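You operate a simulated robot arm through the tools that you are given. There is no shell and no other tool. Be economical: measure what you need, move in short steps, check, and stop when the job is done.

You run a simulated robot arm. Do the job below in one go: nothing can be reset, and whatever is moved stays where it is left.

Task
Put two of the brass valves from the packing table top on the booklet there.
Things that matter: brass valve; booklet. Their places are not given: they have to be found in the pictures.

It is judged by the outcome, as a careful person would: the job done as asked, and still so three seconds after it is handed in. It fails if anything else is knocked over, pushed out of place, dropped, spilled or broken.

Robot
A 6-joint arm with a two-finger parallel gripper, fixed in place. Base frame: the origin is at the foot of the arm, x ahead of it, y to its left, z up; the work surface is at about z = 0. Lengths are in mm, angles in rad, forces in N, time in s.
With the tool pointing down near the work surface it reaches from about 160 to 420 mm from the base axis. Its first joint turns from -1.152 to 1.152 rad. Payload 1.57 kg.
Tool frame: the origin (TCP) lies between the finger pads and is the grasp point; the fingertips stand 30 mm ahead of it; z points along the fingers, y is the line along which they close. The gripper opens to 80 mm. The fingers are 17 mm wide and 12 mm thick; the gripper's body (40 by 82 mm) begins 80 mm behind the TCP.
Orientation is that of the tool frame in the base frame, as [roll, pitch, yaw] about the fixed x, y, z axes, in that order (R = Rz(yaw) Ry(pitch) Rx(roll)). With the fingers straight down and closing along the base's y, the tool's x points along the base's -x, its y along +y and its z along -z.

Tools
- The arm moves only by the tool arm_command. Its argument "increments" is a list of rows, each a list of 3 entries, a list of its own where there are three numbers: the shift along the tool's x, y, z in mm, then the turn, a rotation vector about the tool's x, y, z in rad, then the finger opening in mm, from 0 to 80. In form: [[[x, y, z], [wx, wy, wz], hand], ...]. A call has 1 to 8 rows; each row shifts and turns the commanded pose from where the row before left it, along the tool's axes as they then stand. A row lasts 0.2 s, in which the tool goes at most 50 mm and 0.15 rad; a call with a longer step from one row to the next is refused whole, and so is a gripper value outside its range. A pose out of reach is approached as far as the arm can. The call stops where the force on the tool passes 40 N (or 10 N more than at its start, if that is more) or the arm is blocked; 0.2 s more then pass. The fingers move at their own pace (about 153 mm/s each) and stop on an object; they squeeze with about 21 N. The grip force told is the motor's: it shows also when the fingers shut on nothing. Time passes only in rows, and 0.2 s behind the last, so rows that do not move let the fingers close. The reply holds the time, the measured pose of the TCP, the force on the tool along the base axes, the opening and the grip force, in the units named above and with some noise, and new pictures: "views" is both (left out), scene, wrist or none.
- Cameras (640 x 400 px; columns grow to the right, rows downward): "scene" is fixed at [66.2, -335.8, 434.1]; the picture's right is [0.69, -0.72, 0.00], its down [-0.33, -0.32, -0.89] and it looks along [0.64, 0.61, -0.46] (base axes); focal length 302 px, centre (320, 200). "wrist" rides on the gripper at [-32, 0, -78] in the tool frame; the picture's right is [0.00, -1.00, 0.00], its down [0.97, 0.00, -0.24] and it looks along [0.24, 0.00, 0.97] (tool axes); focal length 218 px, centre (320, 200).
- pixel_to_xyz(camera, pixels): for up to 12 pixels [column, row] of the newest picture of that camera ("zoom" is the newest enlarged one), the place [x, y, z] in the base frame of the surface seen there, good to about 2 mm. It takes no simulated time.
- close_up(camera, box): a new picture of the part [left, top, right, bottom] of that camera's present view, enlarged. It takes no simulated time.
- sign_off(): hands the job in; it is judged then, once.

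Keep the steps short. Do not move on a guess: measure, check each grasp and each placing, and mend mistakes. In all there are 60 turns and 120 pictures (those below and enlarged ones count). Leave the gripper open and the arm clear of the work at the hand-in unless told otherwise, and finish with a single line.

The tools are called after "Request:" as a command line: name --argument value ..., lists and objects as JSON in quotes. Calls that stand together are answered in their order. arm_command: Moves the arm, as the interface text tells. Its arguments: {"type":"object","properties":{"increments":{"type":"array","items":{"type":"array"}},"views":{"type":"string","enum":["both","scene","wrist","none"]}},"required":["increments"]} The other tools are called the same way: pixel_to_xyz (camera, pixels) gives the place of the surface under pixels of a picture; close_up (camera, box) takes an enlarged picture of a part of a camera's view; sign_off () hands the job in.

At the start:

```text
time: 0.0
tool_pos: [219.4, 62.5, 290.7]
orientation: [3.141, 0.0, 3.139]
ft_force: [0.8, 0.5, -0.9]
finger_gap: 80.0
grasp_force: 0.1
```

scene: 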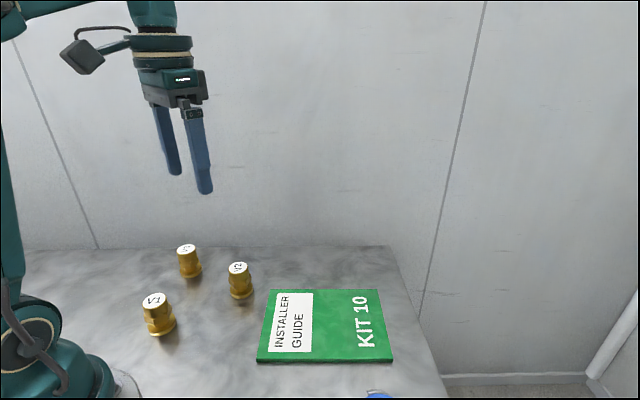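
wrist: 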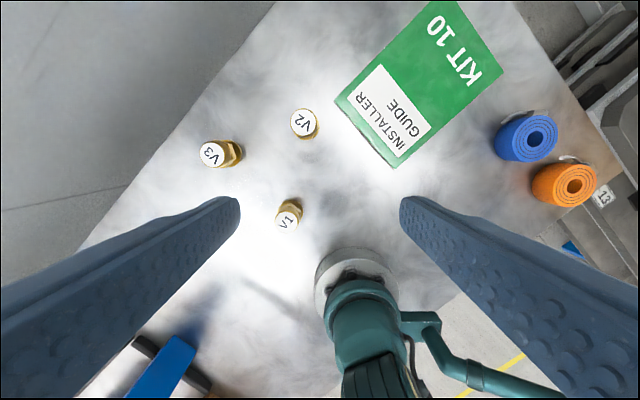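

I see three brass valves (V1, V2 and V3) and the green booklet. I'll enlarge the valves and measure points on the valves and booklet.

Request:
close_up --camera "scene" --box '[120, 220, 420, 400]'

Request:
pixel_to_xyz --camera "scene" --pixels '[[154, 300], [160, 333], [187, 248], [191, 275], [238, 267], [241, 297], [270, 290], [367, 290], [392, 360], [258, 360], [325, 325], [378, 394]]'

Request:
pixel_to_xyz --camera "wrist" --pixels '[[286, 222], [303, 124], [212, 153], [336, 100], [395, 167], [503, 72], [435, 5], [420, 85], [535, 138], [574, 186], [235, 153], [292, 207]]'

```text
2.13 times, centred on (270, 310) of scene
```

zoom: 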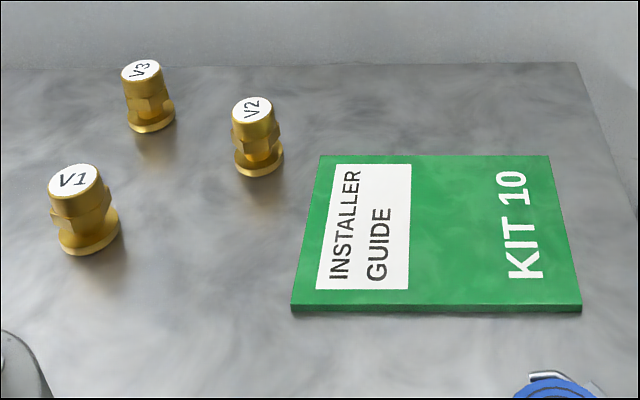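

```text
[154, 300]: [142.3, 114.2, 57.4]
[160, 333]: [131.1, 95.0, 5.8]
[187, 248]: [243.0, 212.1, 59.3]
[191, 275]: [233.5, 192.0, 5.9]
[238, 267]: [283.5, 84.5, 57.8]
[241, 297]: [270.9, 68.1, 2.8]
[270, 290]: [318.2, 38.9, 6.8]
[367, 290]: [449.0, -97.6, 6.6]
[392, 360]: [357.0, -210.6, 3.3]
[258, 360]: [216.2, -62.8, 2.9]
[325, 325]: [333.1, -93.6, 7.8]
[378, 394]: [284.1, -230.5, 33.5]
```

```text
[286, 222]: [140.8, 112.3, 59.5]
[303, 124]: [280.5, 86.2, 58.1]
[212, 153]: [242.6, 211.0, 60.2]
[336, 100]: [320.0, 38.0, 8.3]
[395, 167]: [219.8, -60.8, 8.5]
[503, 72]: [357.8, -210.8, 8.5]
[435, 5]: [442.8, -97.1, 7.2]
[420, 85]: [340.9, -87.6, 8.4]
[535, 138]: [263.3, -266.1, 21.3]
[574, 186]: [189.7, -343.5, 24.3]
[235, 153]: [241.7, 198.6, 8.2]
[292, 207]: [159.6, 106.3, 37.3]
```

The valve tops agree between the two cameras: V2 is at about (281,86) and V3 at about (243,211), both roughly 59 high. Next I'll look closely at the shape of V2 and V3 to choose the grip height.

Request:
close_up --camera "scene" --box '[165, 235, 265, 305]'

Request:
close_up --camera "wrist" --box '[190, 90, 340, 240]'

```text
5.71 times, centred on (215, 270) of scene
```

zoom: 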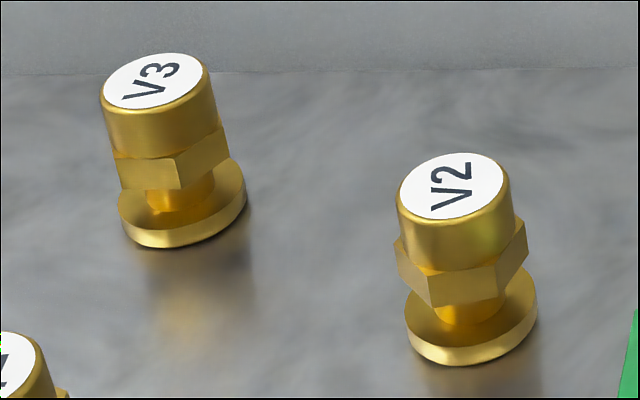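

```text
2.67 times, centred on (265, 165) of wrist
```

zoom: 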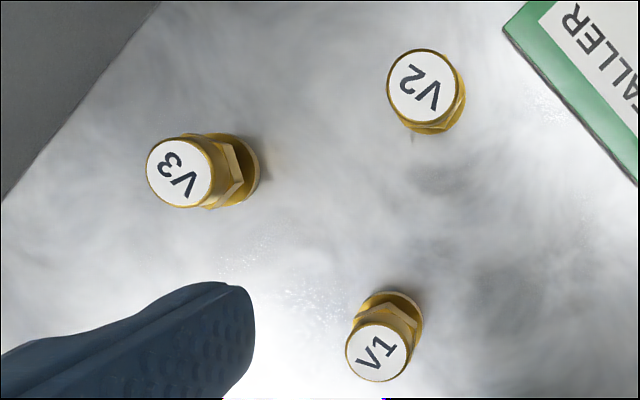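

The cap is about 38 mm wide with a hex below it, and one hex flat faces the scene camera. I'll move above V2 at a safe height, then look down to align.

Request:
arm_command --increments '[[[-15.5, 5.75, 30], [0, 0, 0], 80], [[-15.5, 5.75, 30], [0, 0, 0], 80], [[-15.5, 5.75, 30], [0, 0, 0], 80], [[-15.5, 5.75, 30], [0, 0, 0], 80], [[0, 0, 0], [0, 0, 0.12], 80], [[0, 0, 0], [0, 0, 0.12], 80], [[0, 0, 0], [0, 0, 0.12], 80], [[0, 0, 0], [0, 0, 0.11], 80]]'

```text
time: 1.8
tool_pos: [282.2, 86.2, 171.5]
orientation: [-3.141, 0.0, 2.669]
ft_force: [-0.7, 0.2, 0.2]
finger_gap: 80.0
grasp_force: 0.1
```

scene: 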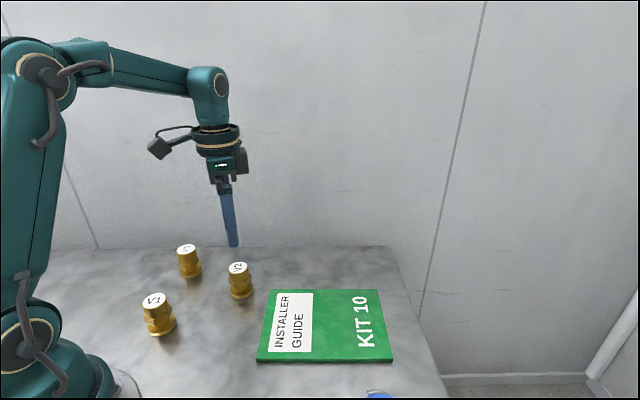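
wrist: 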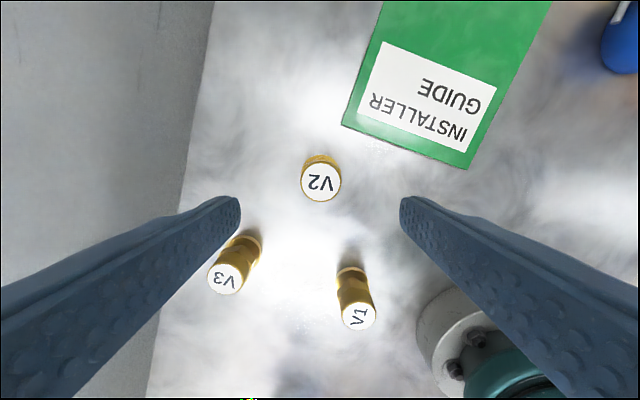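

V2 sits centred between the fingers at column 320. I'll check its rim and the hex alignment before going down.

Request:
close_up --camera "wrist" --box '[280, 140, 360, 220]'

Request:
pixel_to_xyz --camera "wrist" --pixels '[[302, 181], [339, 181], [320, 164], [320, 198], [320, 181]]'

```text
5.00 times, centred on (320, 180) of wrist
```

zoom: 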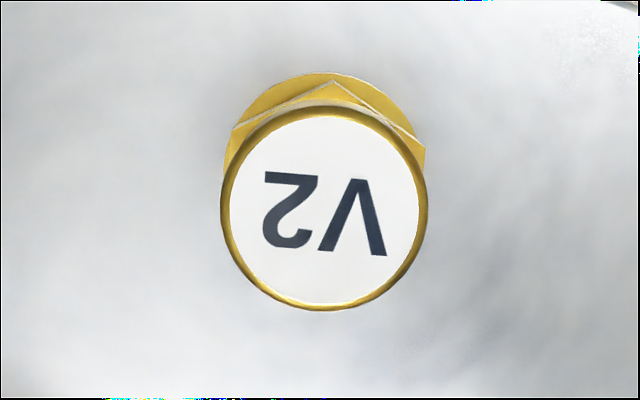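

```text
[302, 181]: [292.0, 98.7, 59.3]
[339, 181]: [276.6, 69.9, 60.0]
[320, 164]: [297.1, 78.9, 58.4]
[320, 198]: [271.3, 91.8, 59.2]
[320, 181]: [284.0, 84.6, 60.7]
```

V2's centre is about (284,84.5), and the flats are about 5° off the finger line. I'll correct both and descend to grip height of about 46.

Request:
arm_command --increments '[[[-2.5, -0.6, 0], [0, 0, 0.08], 80], [[0, 0, 35], [0, 0, 0], 80], [[0, 0, 35], [0, 0, 0], 80], [[0, 0, 30], [0, 0, 0], 80], [[0, 0, 25], [0, 0, 0], 80], [[0, 0, 0], [0, 0, 0], 80]]'

```text
time: 3.2
tool_pos: [285.4, 85.1, 45.2]
orientation: [-3.141, 0.001, 2.591]
ft_force: [-0.3, 0.6, 0.2]
finger_gap: 80.3
grasp_force: 0.1
```

scene: 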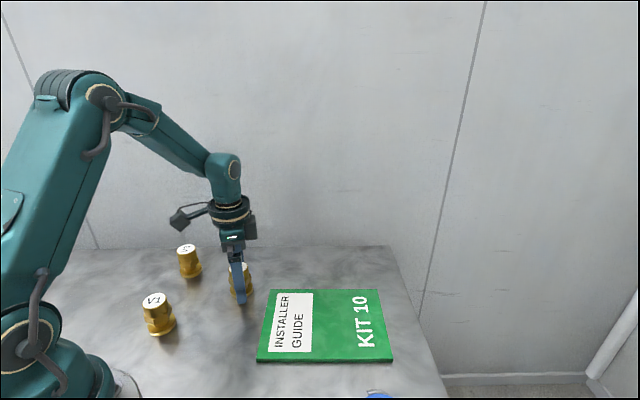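
wrist: 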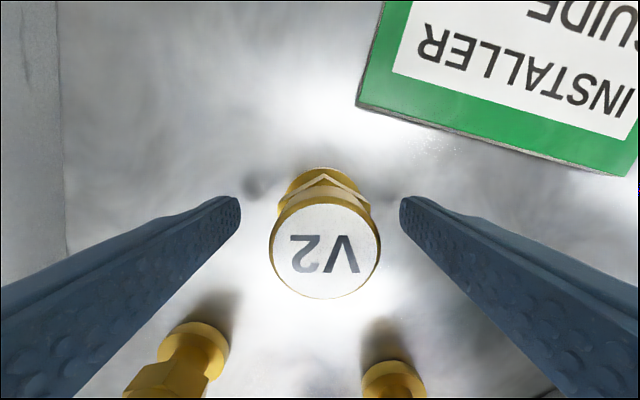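

V2 stands straight and centred between the fingertips, clear of its flange. I'll close on it.

Request:
arm_command --increments '[[[0, 0, 0], [0, 0, 0], 30], [[0, 0, 0], [0, 0, 0], 20], [[0, 0, 0], [0, 0, 0], 20]]'

```text
time: 4.0
tool_pos: [283.9, 85.1, 46.2]
orientation: [3.14, 0.0, 2.591]
ft_force: [0.4, -0.2, -0.8]
finger_gap: 37.7
grasp_force: 21.0
```

scene: 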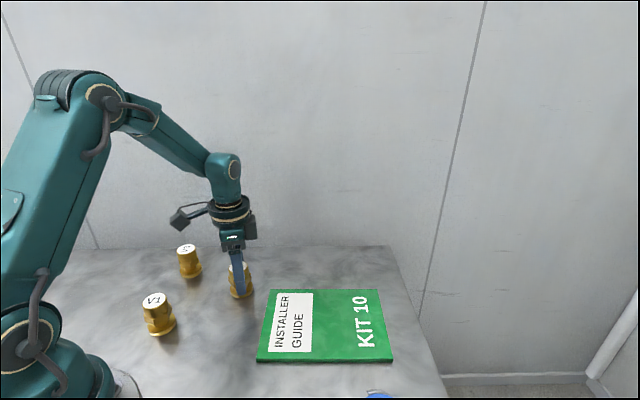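
wrist: 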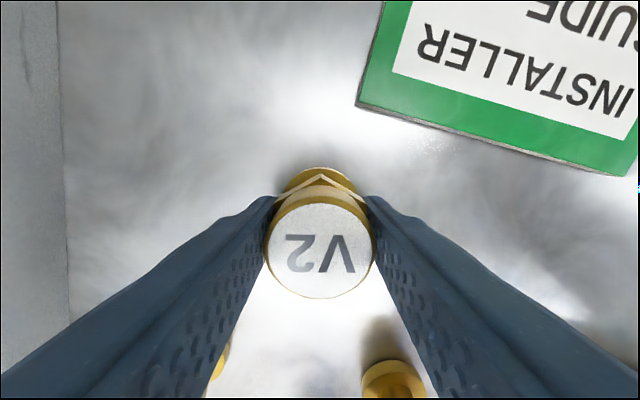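

The gap is 37.7 mm with 21 N of grip, so V2 is held across its flats. I'll lift it straight up 60 mm.

Request:
arm_command --increments '[[[0, 0, -10], [0, 0, 0], 20], [[0, 0, -25], [0, 0, 0], 20], [[0, 0, -25], [0, 0, 0], 20], [[0, 0, 0], [0, 0, 0], 20]]'

```text
time: 5.0
tool_pos: [284.3, 84.8, 103.9]
orientation: [-3.14, 0.0, 2.589]
ft_force: [0.1, 0.0, 0.0]
finger_gap: 20.1
grasp_force: 0.0
```

scene: 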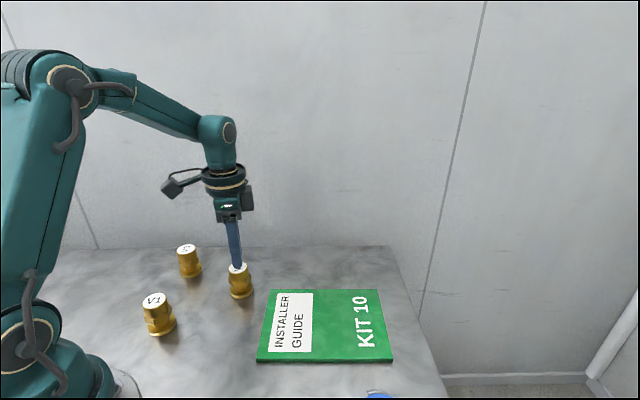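
wrist: 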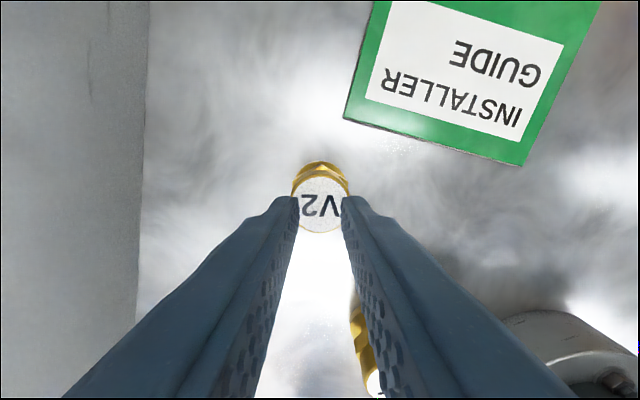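

V2 slipped out during the lift: the gap is now 20 mm with zero force, and the valve still stands where it was. I'll open, check that it is undisturbed, go back down, regrip slightly lower and lift much more slowly.

Request:
arm_command --increments '[[[0, 0, -5], [0, 0, 0], 80], [[0, 0, 0], [0, 0, 0], 80]]' --views "wrist"

Request:
close_up --camera "scene" --box '[205, 245, 275, 310]'

Request:
pixel_to_xyz --camera "wrist" --pixels '[[320, 205], [300, 205], [340, 205], [320, 186], [320, 226]]'

```text
time: 5.6
tool_pos: [284.1, 84.6, 110.0]
orientation: [-3.14, 0.0, 2.59]
ft_force: [-0.5, -0.1, -0.1]
finger_gap: 79.7
grasp_force: 0.1
```

wrist: 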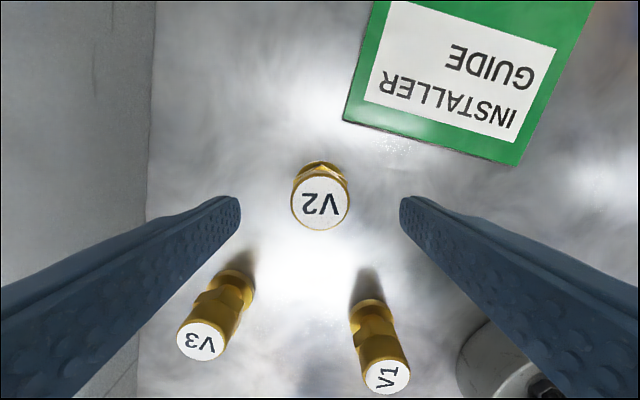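

```text
6.15 times, centred on (240, 278) of scene
```

zoom: 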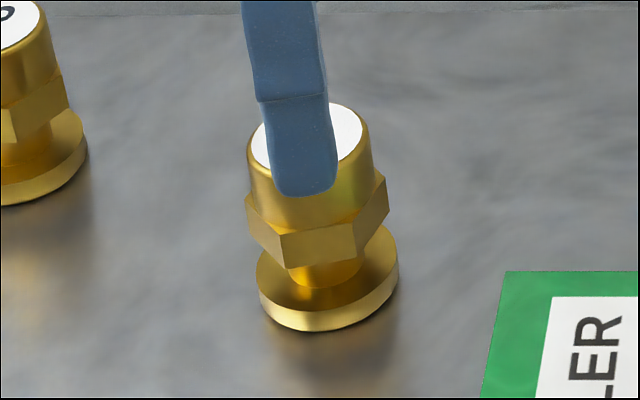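

```text
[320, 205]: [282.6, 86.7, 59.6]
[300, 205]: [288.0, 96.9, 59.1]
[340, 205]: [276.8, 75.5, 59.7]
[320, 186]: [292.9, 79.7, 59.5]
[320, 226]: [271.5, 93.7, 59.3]
```

V2 is upright and unmoved, centred at about (283,86). I'll descend again and regrip, then start a slow 1 mm-per-row lift to read the load.

Request:
arm_command --increments '[[[0, 0, 25], [0, 0, 0], 80], [[0, 0, 25], [0, 0, 0], 80], [[0, 0, 16], [0, 0, 0], 80], [[0, 0, 0], [0, 0, 0], 80], [[0, 0, 0], [0, 0, 0], 0], [[0, 0, 0], [0, 0, 0], 0], [[0, 0, 0], [0, 0, 0], 0]]' --views "none"

Request:
arm_command --increments '[[[0, 0, -0.5], [0, 0, 0], 0], [[0, 0, -1], [0, 0, 0], 0], [[0, 0, -1], [0, 0, 0], 0], [[0, 0, -1], [0, 0, 0], 0], [[0, 0, -1], [0, 0, 0], 0], [[0, 0, -1], [0, 0, 0], 0]]' --views "wrist"

Request:
close_up --camera "scene" --box '[205, 245, 275, 310]'

```text
time: 7.2
tool_pos: [285.5, 83.3, 43.6]
orientation: [3.141, 0.0, 2.591]
ft_force: [-0.7, 0.2, -0.1]
finger_gap: 37.6
grasp_force: 21.2
```

```text
time: 8.6
tool_pos: [285.8, 83.0, 48.9]
orientation: [-3.141, 0.001, 2.591]
ft_force: [0.7, -0.1, -2.8]
finger_gap: 37.5
grasp_force: 20.7
```

wrist: 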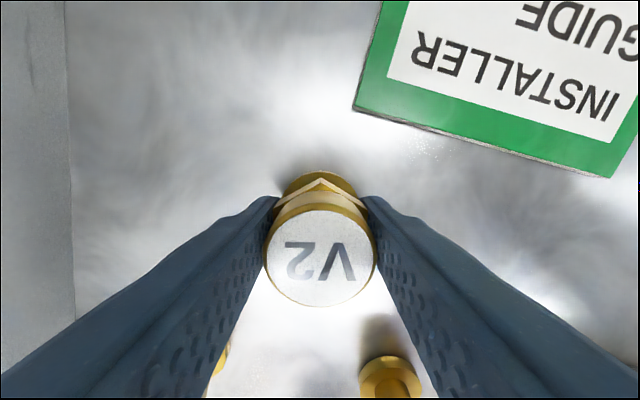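

```text
6.15 times, centred on (240, 278) of scene
```

zoom: 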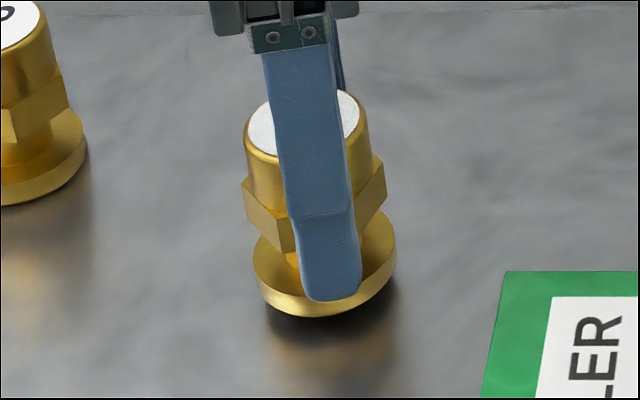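

The valve is lifted: its flange is clear of the table, the force is −2.8 N (about 0.3 kg) and the gap holds at 37.5 mm. I'll lift slowly and check for slip.

Request:
arm_command --increments '[[[0, 0, -1.5], [0, 0, 0], 0], [[0, 0, -2], [0, 0, 0], 0], [[0, 0, -2.5], [0, 0, 0], 0], [[0, 0, -3], [0, 0, 0], 0], [[0, 0, -3], [0, 0, 0], 0], [[0, 0, -3], [0, 0, 0], 0], [[0, 0, -2], [0, 0, 0], 0], [[0, 0, -1], [0, 0, 0], 0]]' --views "wrist"

Request:
close_up --camera "scene" --box '[205, 235, 275, 300]'

```text
time: 10.4
tool_pos: [284.5, 83.1, 68.2]
orientation: [-3.14, 0.0, 2.591]
ft_force: [-0.9, 0.4, -2.0]
finger_gap: 37.7
grasp_force: 21.6
```

wrist: 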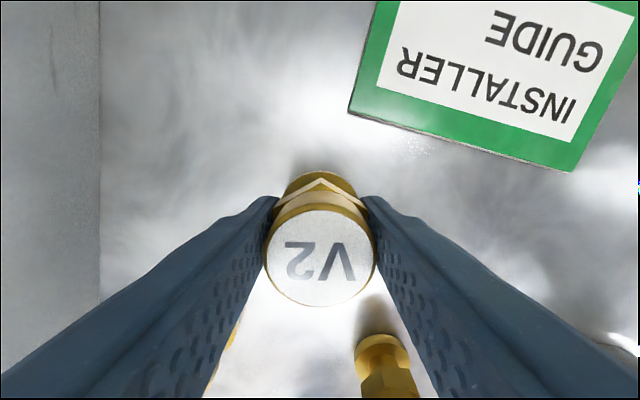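

```text
6.15 times, centred on (240, 268) of scene
```

zoom: 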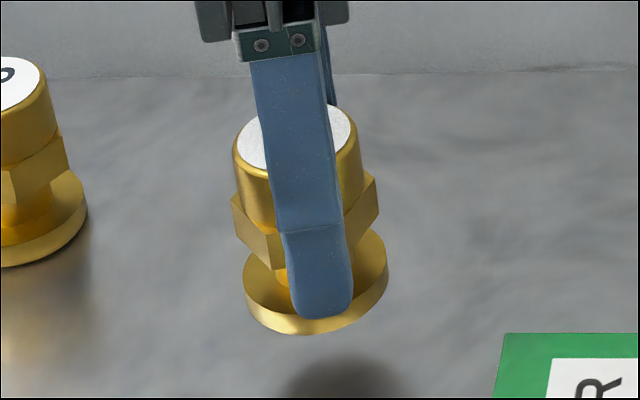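

It isn't slipping. The flange is about 24 mm above the table, and the valve's picture in the gripper hasn't changed. I'll carry it in gentle ramps towards the far spot on the booklet, about (355,−105), rising a little first.

Request:
arm_command --increments '[[[-2.26, -1.76, -1], [0, 0, 0], 0], [[-5.28, -4.11, -2], [0, 0, 0], 0], [[-8.3, -6.46, -2.5], [0, 0, 0], 0], [[-10.56, -8.22, -2.5], [0, 0, 0], 0], [[-10.56, -8.22, -2], [0, 0, 0], 0], [[-8.3, -6.46, -1.5], [0, 0, 0], 0], [[-5.28, -4.11, -1], [0, 0, 0], 0], [[-2.26, -1.76, 0], [0, 0, 0], 0]]' --views "wrist"

```text
time: 12.2
tool_pos: [309.4, 20.2, 81.4]
orientation: [3.14, -0.001, 2.59]
ft_force: [-0.1, -0.1, -3.0]
finger_gap: 37.6
grasp_force: 20.7
```

wrist: 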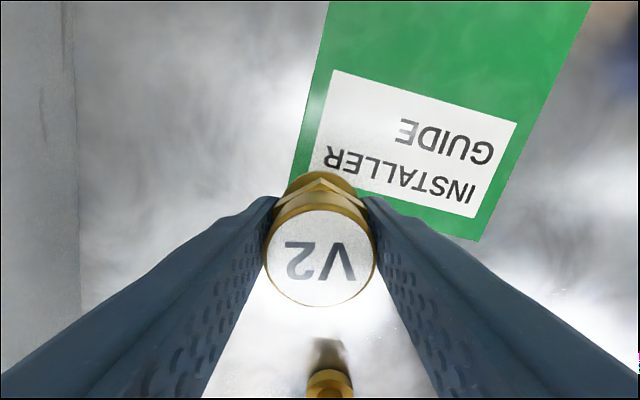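

The grip is steady and the load is still −3.0 N. I'll continue the carry.

Request:
arm_command --increments '[[[-2.26, -1.76, 0], [0, 0, 0], 0], [[-5.28, -4.11, 0], [0, 0, 0], 0], [[-8.3, -6.46, 0], [0, 0, 0], 0], [[-10.56, -8.22, 0], [0, 0, 0], 0], [[-10.56, -8.22, 0], [0, 0, 0], 0], [[-8.3, -6.46, 0], [0, 0, 0], 0], [[-5.28, -4.11, 0], [0, 0, 0], 0], [[-2.26, -1.76, 0], [0, 0, 0], 0]]' --views "none"

Request:
arm_command --increments '[[[-2.26, -1.76, 0], [0, 0, 0], 0], [[-5.28, -4.11, 0], [0, 0, 0], 0], [[-8.3, -6.46, 0], [0, 0, 0], 0], [[-10.56, -8.22, 0], [0, 0, 0], 0], [[-10.56, -8.22, 0], [0, 0, 0], 0], [[-8.3, -6.46, 0], [0, 0, 0], 0], [[-5.28, -4.11, 0], [0, 0, 0], 0], [[-2.26, -1.76, 0], [0, 0, 0], 0]]'

```text
time: 14.0
tool_pos: [332.5, -43.1, 82.5]
orientation: [3.142, 0.0, 2.589]
ft_force: [-0.8, -0.6, -3.0]
finger_gap: 37.9
grasp_force: 21.2
```

```text
time: 15.8
tool_pos: [354.6, -106.2, 81.1]
orientation: [3.141, 0.001, 2.59]
ft_force: [0.4, 0.5, -2.9]
finger_gap: 37.5
grasp_force: 21.4
```

scene: 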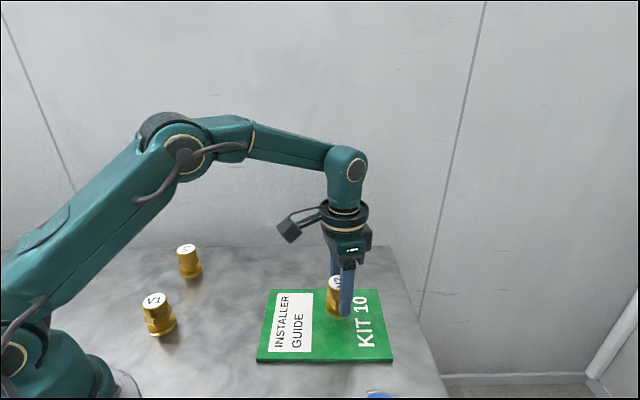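
wrist: 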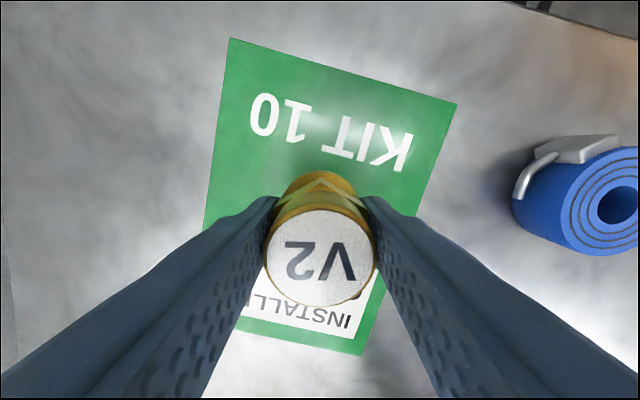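

V2 is above the booklet at (354.6,−106). It was gripped with the TCP at 43.6 and the booklet top is about 8, so it should touch at about 52. I'll lower 26 mm and then creep.

Request:
arm_command --increments '[[[0, 0, 2], [0, 0, 0], 0], [[0, 0, 4], [0, 0, 0], 0], [[0, 0, 5], [0, 0, 0], 0], [[0, 0, 5], [0, 0, 0], 0], [[0, 0, 4], [0, 0, 0], 0], [[0, 0, 3], [0, 0, 0], 0], [[0, 0, 2], [0, 0, 0], 0], [[0, 0, 1], [0, 0, 0], 0]]' --views "none"

Request:
arm_command --increments '[[[0, 0, 0.7], [0, 0, 0], 0], [[0, 0, 0.7], [0, 0, 0], 0], [[0, 0, 0.7], [0, 0, 0], 0], [[0, 0, 0.7], [0, 0, 0], 0]]' --views "wrist"

Request:
close_up --camera "scene" --box '[290, 260, 390, 340]'

```text
time: 17.6
tool_pos: [355.8, -104.5, 54.9]
orientation: [-3.141, 0.001, 2.591]
ft_force: [0.4, -0.6, -1.7]
finger_gap: 37.4
grasp_force: 20.7
```

```text
time: 18.6
tool_pos: [354.5, -104.8, 52.9]
orientation: [-3.141, 0.002, 2.592]
ft_force: [-4.5, 2.3, 12.3]
finger_gap: 37.6
grasp_force: 20.2
```

wrist: 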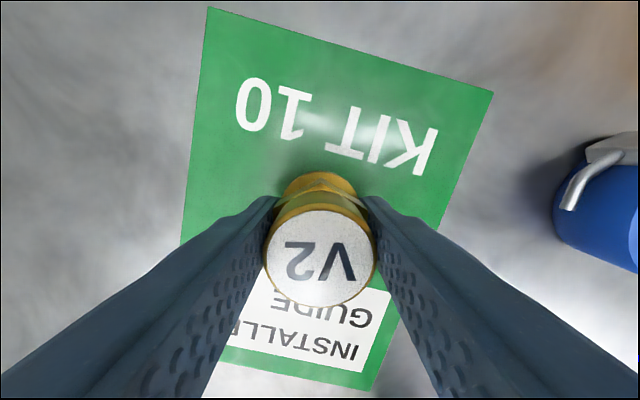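

```text
5.00 times, centred on (340, 300) of scene
```

zoom: 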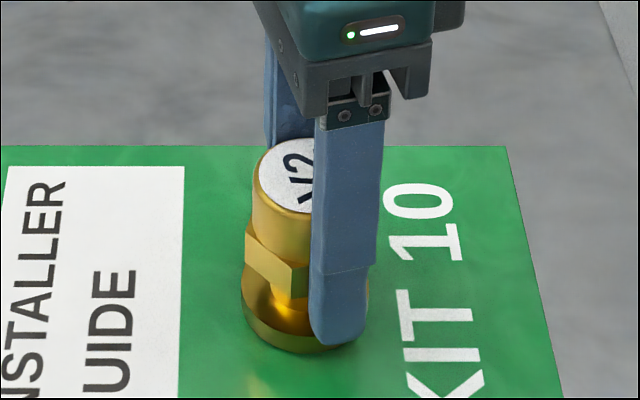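

The force rose to +12 N, so the valve is on the booklet. I'll ease off about 0.7 mm, open, and look.

Request:
arm_command --increments '[[[0, 0, -0.7], [0, 0, 0], 0], [[0, 0, 0], [0, 0, 0], 37], [[0, 0, 0], [0, 0, 0], 45], [[0, 0, 0], [0, 0, 0], 75], [[0, 0, 0], [0, 0, 0], 75]]' --views "wrist"

Request:
close_up --camera "scene" --box '[290, 260, 390, 340]'

```text
time: 19.8
tool_pos: [355.0, -104.4, 52.7]
orientation: [3.141, 0.0, 2.589]
ft_force: [0.9, -0.9, -0.4]
finger_gap: 74.9
grasp_force: 0.1
```

wrist: 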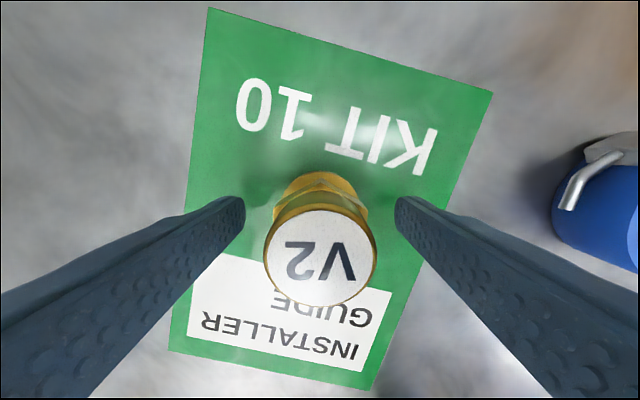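

```text
5.00 times, centred on (340, 300) of scene
```

zoom: 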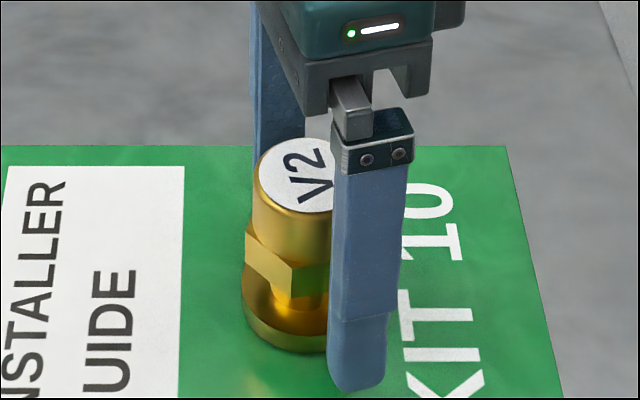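

V2 stands upright on the booklet. I'll rise straight up 110 mm and then move over V3 at about (243,211).

Request:
arm_command --increments '[[[0, 0, -20], [0, 0, 0], 75], [[0, 0, -30], [0, 0, 0], 75], [[0, 0, -30], [0, 0, 0], 80], [[0, 0, -30], [0, 0, 0], 80]]' --views "none"

Request:
arm_command --increments '[[[32.5, 26.3, 0], [0, 0, 0], 80], [[32.5, 26.3, 0], [0, 0, 0], 80], [[32.5, 26.3, 0], [0, 0, 0], 80], [[32.5, 26.3, 0], [0, 0, 0], 80], [[32.5, 26.3, 0], [0, 0, 0], 80], [[32.5, 26.3, 0], [0, 0, 0], 80], [[32.5, 26.3, 0], [0, 0, 0], 80], [[32.5, 26.3, 0], [0, 0, 0], 80]]'

Request:
close_up --camera "wrist" --box '[270, 130, 370, 230]'

```text
time: 20.8
tool_pos: [355.4, -106.6, 163.0]
orientation: [3.141, 0.0, 2.591]
ft_force: [-0.2, -0.1, -0.5]
finger_gap: 79.9
grasp_force: 0.0
```

```text
time: 22.6
tool_pos: [244.7, 212.4, 160.8]
orientation: [-3.141, -0.001, 2.588]
ft_force: [0.4, 0.2, -0.4]
finger_gap: 79.9
grasp_force: 0.2
```

scene: 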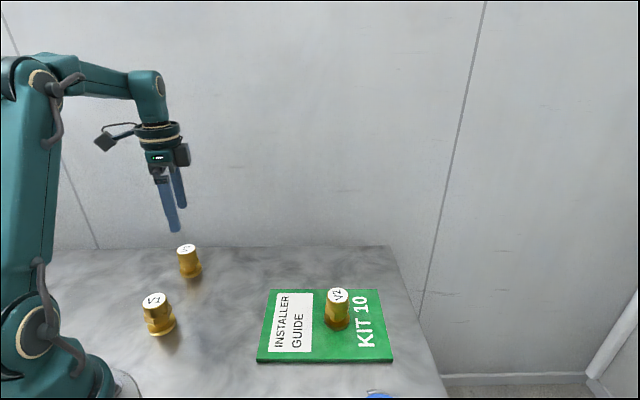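
wrist: 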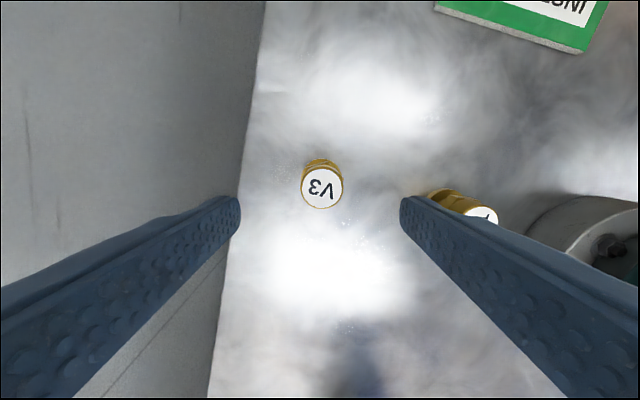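

```text
4.00 times, centred on (320, 180) of wrist
```

zoom: 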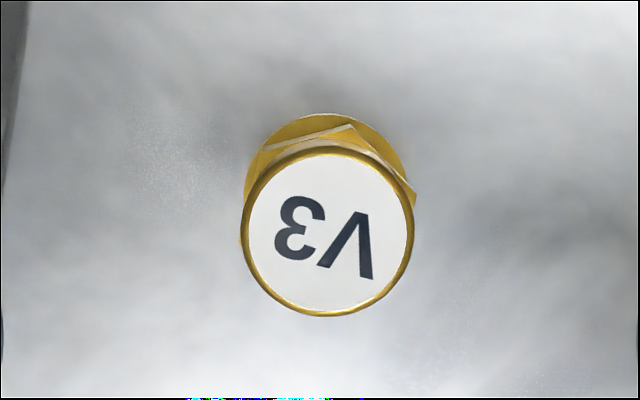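

V3's hex is turned about 16° clockwise in the picture relative to the fingers. I'll measure its rim for the centre.

Request:
pixel_to_xyz --camera "wrist" --pixels '[[322, 188], [303, 188], [341, 188], [322, 170], [322, 206]]'

```text
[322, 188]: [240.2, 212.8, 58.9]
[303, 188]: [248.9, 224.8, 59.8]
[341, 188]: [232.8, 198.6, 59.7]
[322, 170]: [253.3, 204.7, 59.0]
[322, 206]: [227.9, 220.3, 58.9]
```

V3's centre is about (240.7,212.2). I'll shift (+3.2,−2.3) along the tool axes, turn 0.27 rad and descend to about 44.

Request:
arm_command --increments '[[[3.2, -2.3, 0], [0, 0, 0.14], 80], [[0, 0, 10], [0, 0, 0.13], 80], [[0, 0, 35], [0, 0, 0], 80], [[0, 0, 20], [0, 0, 0], 80], [[0, 0, 0], [0, 0, 0], 80]]' --views "wrist"

Request:
close_up --camera "wrist" --box '[240, 130, 400, 250]'

```text
time: 23.8
tool_pos: [240.1, 208.8, 97.0]
orientation: [-3.14, 0.001, 2.319]
ft_force: [0.4, -0.1, -1.2]
finger_gap: 80.1
grasp_force: 0.0
```

wrist: 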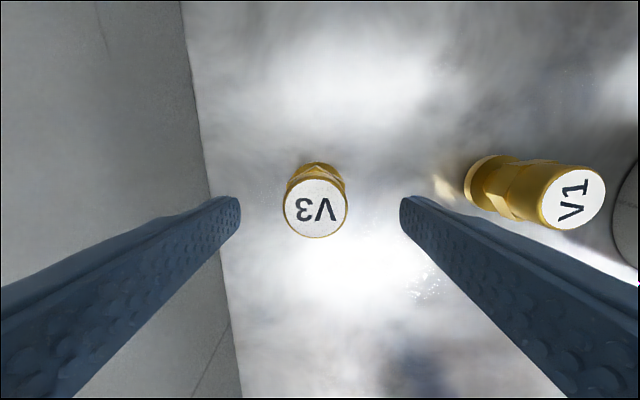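

```text
3.33 times, centred on (320, 190) of wrist
```

zoom: 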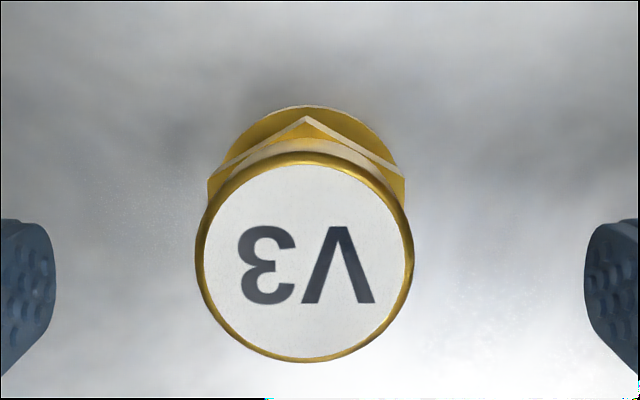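

The hex is now square to the fingers. The valve sits about 4 px left of centre, so I'll measure it.

Request:
pixel_to_xyz --camera "wrist" --pixels '[[316, 209], [288, 209], [344, 209], [316, 183], [316, 234]]'

```text
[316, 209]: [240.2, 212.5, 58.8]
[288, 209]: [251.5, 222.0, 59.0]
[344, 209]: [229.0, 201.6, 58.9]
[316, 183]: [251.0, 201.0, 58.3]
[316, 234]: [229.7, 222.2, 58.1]
```

V3's centre is (240.2,212) and the TCP is about 3 mm short in y. I'll correct that and descend to about 44.

Request:
arm_command --increments '[[[2.0, 2.1, 0], [0, 0, 0], 80], [[0, 0, 25], [0, 0, 0], 80], [[0, 0, 20], [0, 0, 0], 80], [[0, 0, 8], [0, 0, 0], 80], [[0, 0, 0], [0, 0, 0], 80]]' --views "wrist"

```text
time: 25.0
tool_pos: [240.9, 212.1, 45.4]
orientation: [-3.142, -0.001, 2.32]
ft_force: [0.3, 0.0, 0.5]
finger_gap: 79.8
grasp_force: 0.1
```

wrist: 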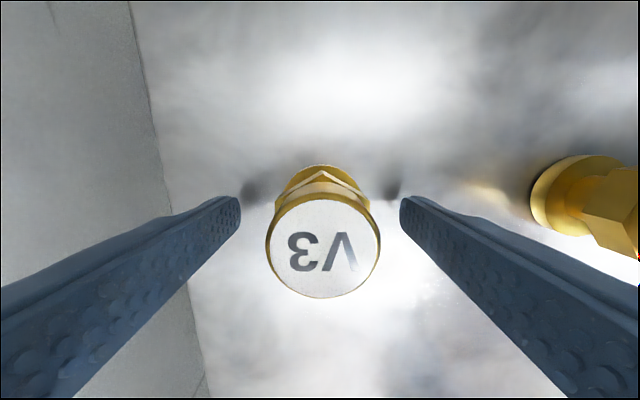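

V3 is well centred. I'll go down 1.5 mm more, close, then lift slowly as before.

Request:
arm_command --increments '[[[0, 0, 1.5], [0, 0, 0], 80], [[0, 0, 0], [0, 0, 0], 80], [[0, 0, 0], [0, 0, 0], 0], [[0, 0, 0], [0, 0, 0], 0], [[0, 0, 0], [0, 0, 0], 0]]' --views "none"

Request:
arm_command --increments '[[[0, 0, -0.5], [0, 0, 0], 0], [[0, 0, -1], [0, 0, 0], 0], [[0, 0, -1], [0, 0, 0], 0], [[0, 0, -1], [0, 0, 0], 0], [[0, 0, -1], [0, 0, 0], 0], [[0, 0, -1], [0, 0, 0], 0]]' --views "wrist"

Request:
close_up --camera "scene" --box '[155, 225, 235, 290]'

```text
time: 26.2
tool_pos: [241.0, 212.9, 42.2]
orientation: [3.141, 0.0, 2.319]
ft_force: [-0.6, -0.4, -0.1]
finger_gap: 37.4
grasp_force: 21.3
```

```text
time: 27.6
tool_pos: [241.2, 213.3, 48.3]
orientation: [-3.141, 0.0, 2.319]
ft_force: [-0.4, 0.6, -2.5]
finger_gap: 37.8
grasp_force: 20.8
```

wrist: 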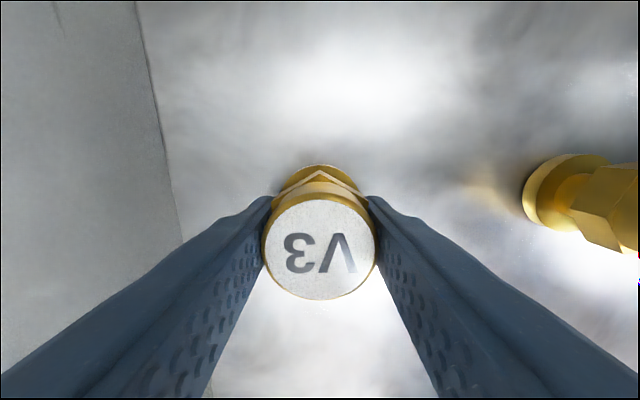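

```text
6.15 times, centred on (195, 258) of scene
```

zoom: 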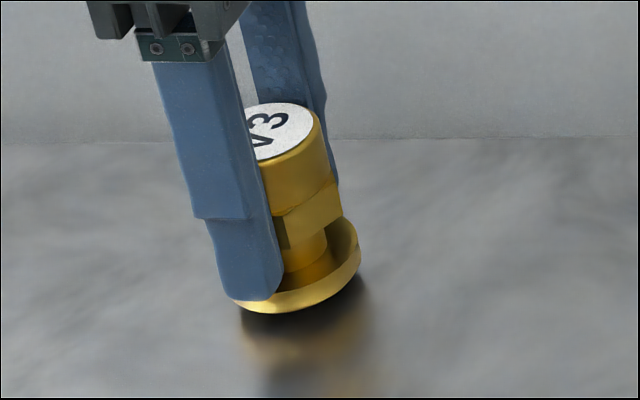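

V3 is off the table with a −2.5 N load and a firm grip. I'll continue lifting slowly.

Request:
arm_command --increments '[[[0, 0, -1.5], [0, 0, 0], 0], [[0, 0, -2], [0, 0, 0], 0], [[0, 0, -2.5], [0, 0, 0], 0], [[0, 0, -3], [0, 0, 0], 0], [[0, 0, -3], [0, 0, 0], 0], [[0, 0, -3], [0, 0, 0], 0], [[0, 0, -2], [0, 0, 0], 0], [[0, 0, -1], [0, 0, 0], 0]]' --views "none"

Request:
arm_command --increments '[[[0, 0, -1.5], [0, 0, 0], 0], [[0, 0, -2], [0, 0, 0], 0], [[0, 0, -2.5], [0, 0, 0], 0], [[0, 0, -3], [0, 0, 0], 0], [[0, 0, -3], [0, 0, 0], 0], [[0, 0, -2], [0, 0, 0], 0], [[0, 0, -1], [0, 0, 0], 0]]' --views "wrist"

```text
time: 29.4
tool_pos: [240.2, 213.0, 67.5]
orientation: [3.141, -0.001, 2.319]
ft_force: [0.3, 0.7, -1.7]
finger_gap: 37.7
grasp_force: 21.3
```

```text
time: 31.0
tool_pos: [240.2, 213.4, 81.5]
orientation: [3.141, -0.001, 2.318]
ft_force: [0.1, -0.2, -1.3]
finger_gap: 37.7
grasp_force: 20.7
```

wrist: 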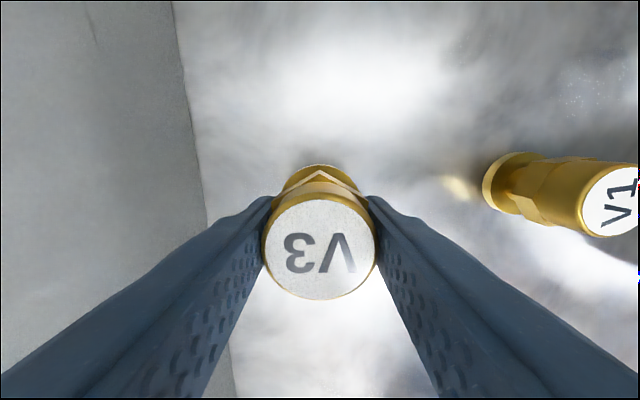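

V3 hasn't slipped. I'll carry it in gentle ramps to the near spot on the booklet, about (295,−55), 78 mm from V2.

Request:
arm_command --increments '[[[-2.51, -1.53, 0], [0, 0, 0], 0], [[-5.86, -3.56, 0], [0, 0, 0], 0], [[-9.2, -5.59, 0], [0, 0, 0], 0], [[-11.71, -7.12, 0], [0, 0, 0], 0], [[-11.71, -7.12, 0], [0, 0, 0], 0], [[-9.2, -5.59, 0], [0, 0, 0], 0], [[-5.86, -3.56, 0], [0, 0, 0], 0], [[-2.51, -1.53, 0], [0, 0, 0], 0]]' --views "none"

Request:
arm_command --increments '[[[-2.51, -1.53, 0], [0, 0, 0], 0], [[-5.86, -3.56, 0], [0, 0, 0], 0], [[-9.2, -5.59, 0], [0, 0, 0], 0], [[-11.71, -7.12, 0], [0, 0, 0], 0], [[-11.71, -7.12, 0], [0, 0, 0], 0], [[-9.2, -5.59, 0], [0, 0, 0], 0], [[-5.86, -3.56, 0], [0, 0, 0], 0], [[-2.51, -1.53, 0], [0, 0, 0], 0]]' --views "wrist"

```text
time: 32.8
tool_pos: [253.5, 145.9, 81.2]
orientation: [3.141, 0.0, 2.319]
ft_force: [0.3, 0.0, -3.1]
finger_gap: 37.5
grasp_force: 21.2
```

```text
time: 34.6
tool_pos: [269.0, 79.8, 82.6]
orientation: [-3.141, 0.0, 2.319]
ft_force: [-0.2, -0.2, -2.3]
finger_gap: 37.7
grasp_force: 21.3
```

wrist: 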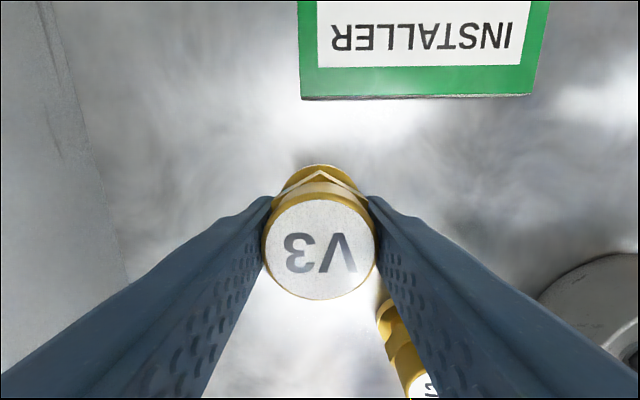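

The grip is steady at the halfway point. I'll do the second half.

Request:
arm_command --increments '[[[-2.51, -1.53, 0], [0, 0, 0], 0], [[-5.86, -3.56, 0], [0, 0, 0], 0], [[-9.2, -5.59, 0], [0, 0, 0], 0], [[-11.71, -7.12, 0], [0, 0, 0], 0], [[-11.71, -7.12, 0], [0, 0, 0], 0], [[-9.2, -5.59, 0], [0, 0, 0], 0], [[-5.86, -3.56, 0], [0, 0, 0], 0], [[-2.51, -1.53, 0], [0, 0, 0], 0]]' --views "none"

Request:
arm_command --increments '[[[-2.51, -1.53, 0], [0, 0, 0], 0], [[-5.86, -3.56, 0], [0, 0, 0], 0], [[-9.2, -5.59, 0], [0, 0, 0], 0], [[-11.71, -7.12, 0], [0, 0, 0], 0], [[-11.71, -7.12, 0], [0, 0, 0], 0], [[-9.2, -5.59, 0], [0, 0, 0], 0], [[-5.86, -3.56, 0], [0, 0, 0], 0], [[-2.51, -1.53, 0], [0, 0, 0], 0]]'

```text
time: 36.4
tool_pos: [281.0, 12.1, 82.8]
orientation: [3.141, 0.0, 2.319]
ft_force: [0.6, 0.7, -2.0]
finger_gap: 37.7
grasp_force: 20.8
```

```text
time: 38.2
tool_pos: [294.4, -54.4, 82.5]
orientation: [3.141, -0.001, 2.322]
ft_force: [-0.4, 0.2, -2.3]
finger_gap: 37.7
grasp_force: 20.9
```

scene: 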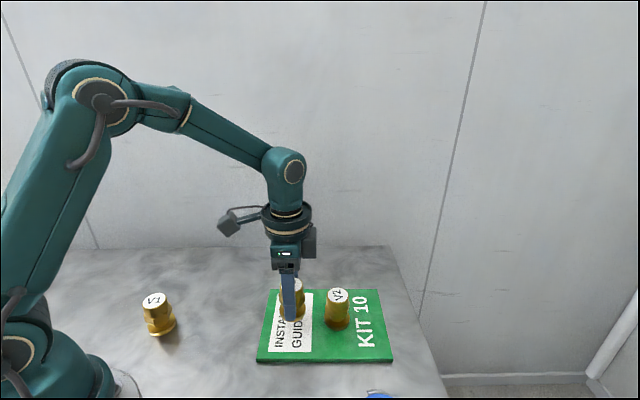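
wrist: 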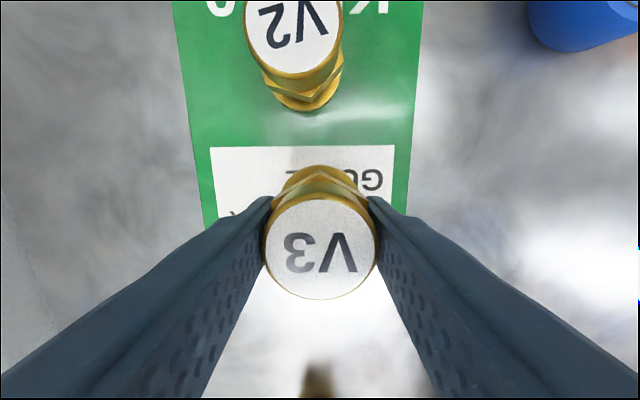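

V3 is above the booklet and clear of V2. I'll lower it 27 mm gently, then creep to contact.

Request:
arm_command --increments '[[[0, 0, 2], [0, 0, 0], 0], [[0, 0, 4], [0, 0, 0], 0], [[0, 0, 5], [0, 0, 0], 0], [[0, 0, 5], [0, 0, 0], 0], [[0, 0, 4], [0, 0, 0], 0], [[0, 0, 4], [0, 0, 0], 0], [[0, 0, 2], [0, 0, 0], 0], [[0, 0, 1], [0, 0, 0], 0]]' --views "none"

Request:
arm_command --increments '[[[0, 0, 0.7], [0, 0, 0], 0], [[0, 0, 0.7], [0, 0, 0], 0], [[0, 0, 0.7], [0, 0, 0], 0]]' --views "none"

```text
time: 40.0
tool_pos: [295.2, -55.2, 55.9]
orientation: [-3.141, -0.001, 2.32]
ft_force: [0.5, 0.7, -2.8]
finger_gap: 37.7
grasp_force: 21.2
```

```text
time: 40.8
tool_pos: [295.4, -55.6, 53.6]
orientation: [-3.141, 0.0, 2.319]
ft_force: [-0.2, 0.6, -2.2]
finger_gap: 37.5
grasp_force: 21.2
```

There is no contact yet (−2.2 N), so I'll creep further.

Request:
arm_command --increments '[[[0, 0, 0.5], [0, 0, 0], 0], [[0, 0, 0.5], [0, 0, 0], 0], [[0, 0, 0], [0, 0, 0], 0]]' --views "wrist"

Request:
close_up --camera "scene" --box '[250, 260, 370, 350]'

```text
time: 41.6
tool_pos: [295.0, -54.8, 53.8]
orientation: [3.141, 0.001, 2.32]
ft_force: [0.0, 0.3, -2.4]
finger_gap: 37.6
grasp_force: 20.5
```

wrist: 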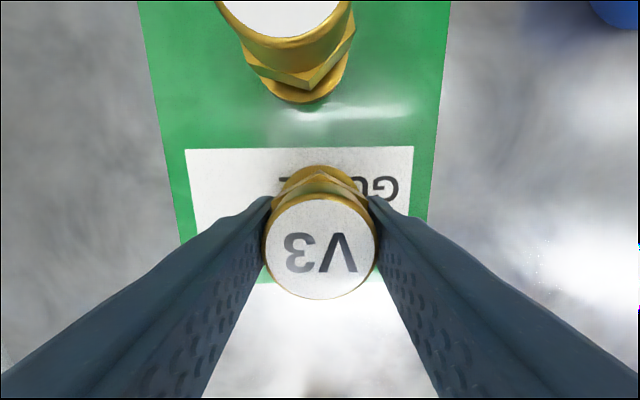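

```text
4.44 times, centred on (310, 305) of scene
```

zoom: 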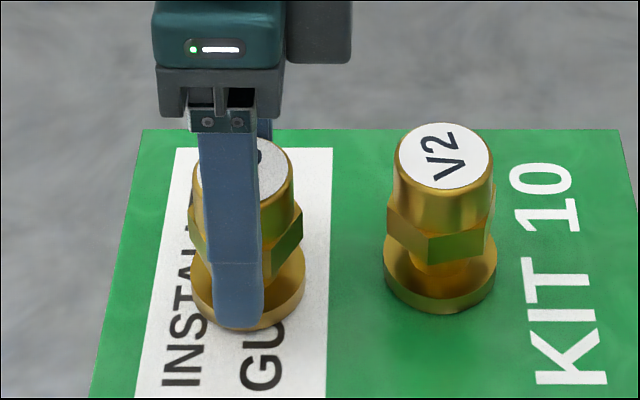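

It is still just above the booklet (−2.4 N). I'll creep down another 1.5 mm.

Request:
arm_command --increments '[[[0, 0, 0.5], [0, 0, 0], 0], [[0, 0, 0.5], [0, 0, 0], 0], [[0, 0, 0.3], [0, 0, 0], 0], [[0, 0, 0], [0, 0, 0], 0]]' --views "none"

```text
time: 42.6
tool_pos: [295.6, -55.2, 51.0]
orientation: [-3.141, 0.001, 2.322]
ft_force: [-5.8, 3.0, 14.2]
finger_gap: 37.8
grasp_force: 21.1
```

Contact: the force is +14 N. I'll ease off 0.6 mm and open gently.

Request:
arm_command --increments '[[[0, 0, -0.6], [0, 0, 0], 0], [[0, 0, 0], [0, 0, 0], 37], [[0, 0, 0], [0, 0, 0], 45], [[0, 0, 0], [0, 0, 0], 75], [[0, 0, 0], [0, 0, 0], 75]]' --views "wrist"

Request:
close_up --camera "scene" --box '[250, 260, 370, 350]'

```text
time: 43.8
tool_pos: [296.1, -55.4, 50.6]
orientation: [3.142, -0.001, 2.319]
ft_force: [-0.5, 0.1, 0.0]
finger_gap: 74.8
grasp_force: 0.1
```

wrist: 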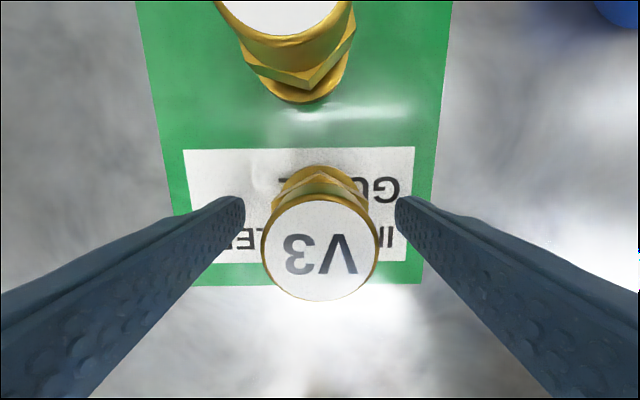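

```text
4.44 times, centred on (310, 305) of scene
```

zoom: 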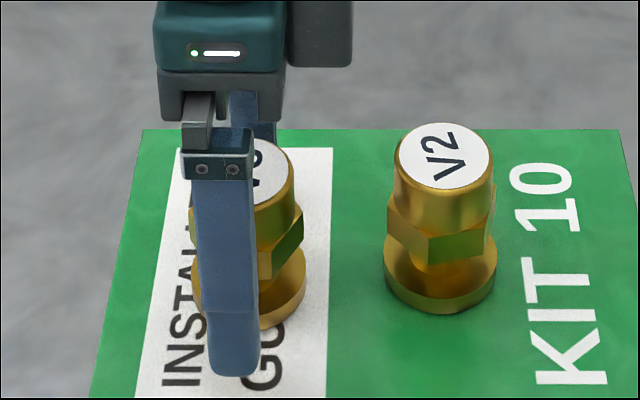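

V3 is standing and released. I'll rise straight up, then back away in +y, clear of everything.

Request:
arm_command --increments '[[[0, 0, -15], [0, 0, 0], 75], [[0, 0, -30], [0, 0, 0], 75], [[0, 0, -40], [0, 0, 0], 80], [[0, 0, -40], [0, 0, 0], 80], [[0, 0, -30], [0, 0, 0], 80], [[35, 20, 0], [0, 0, 0], 80], [[35, 20, 0], [0, 0, 0], 80], [[0, 0, 0], [0, 0, 0], 80]]'

Request:
close_up --camera "scene" --box '[130, 230, 410, 400]'

Request:
pixel_to_xyz --camera "scene" --pixels '[[154, 300], [270, 290], [367, 290], [392, 360], [258, 360]]'

```text
time: 45.6
tool_pos: [273.4, 23.6, 207.3]
orientation: [-3.141, -0.002, 2.318]
ft_force: [0.4, 0.0, 0.6]
finger_gap: 80.2
grasp_force: 0.1
```

scene: 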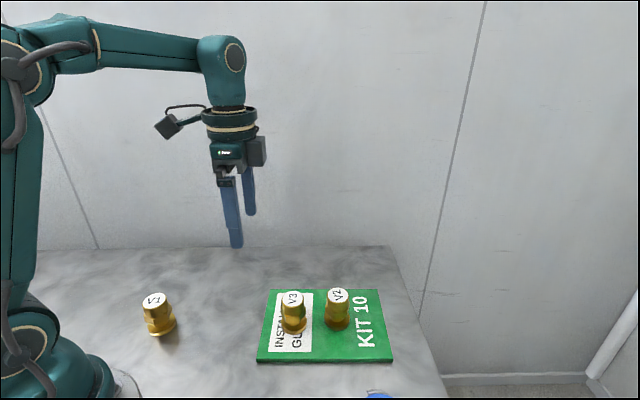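
wrist: 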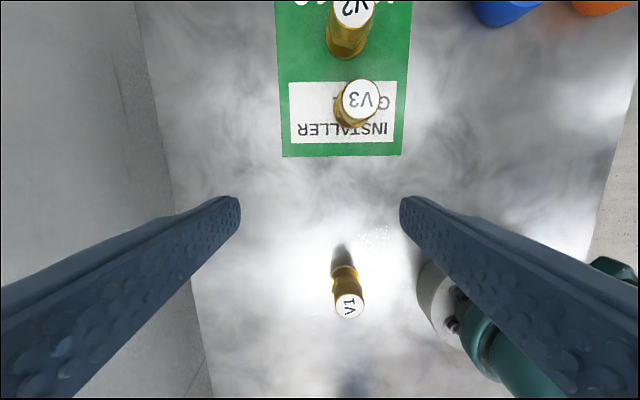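

```text
2.29 times, centred on (270, 315) of scene
```

zoom: 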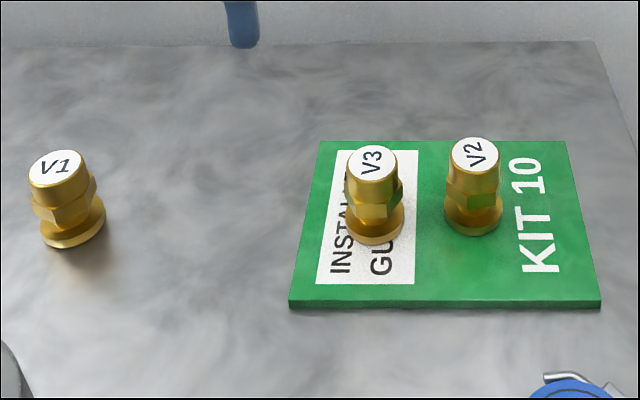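

```text
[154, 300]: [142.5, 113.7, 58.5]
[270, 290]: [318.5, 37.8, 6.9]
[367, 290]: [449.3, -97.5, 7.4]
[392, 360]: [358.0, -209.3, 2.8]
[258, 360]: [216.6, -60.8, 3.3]
```

V2 and V3 both stand upright on the booklet, and the booklet and V1 haven't moved. The gripper is open and the arm is clear, so I'm handing in.

Request:
sign_off

```text
The job is handed in.
```

Valves V2 and V3 are standing upright on the booklet; V2 slipped from the grip on the first lift but stayed standing, and V1 and the booklet were not moved.
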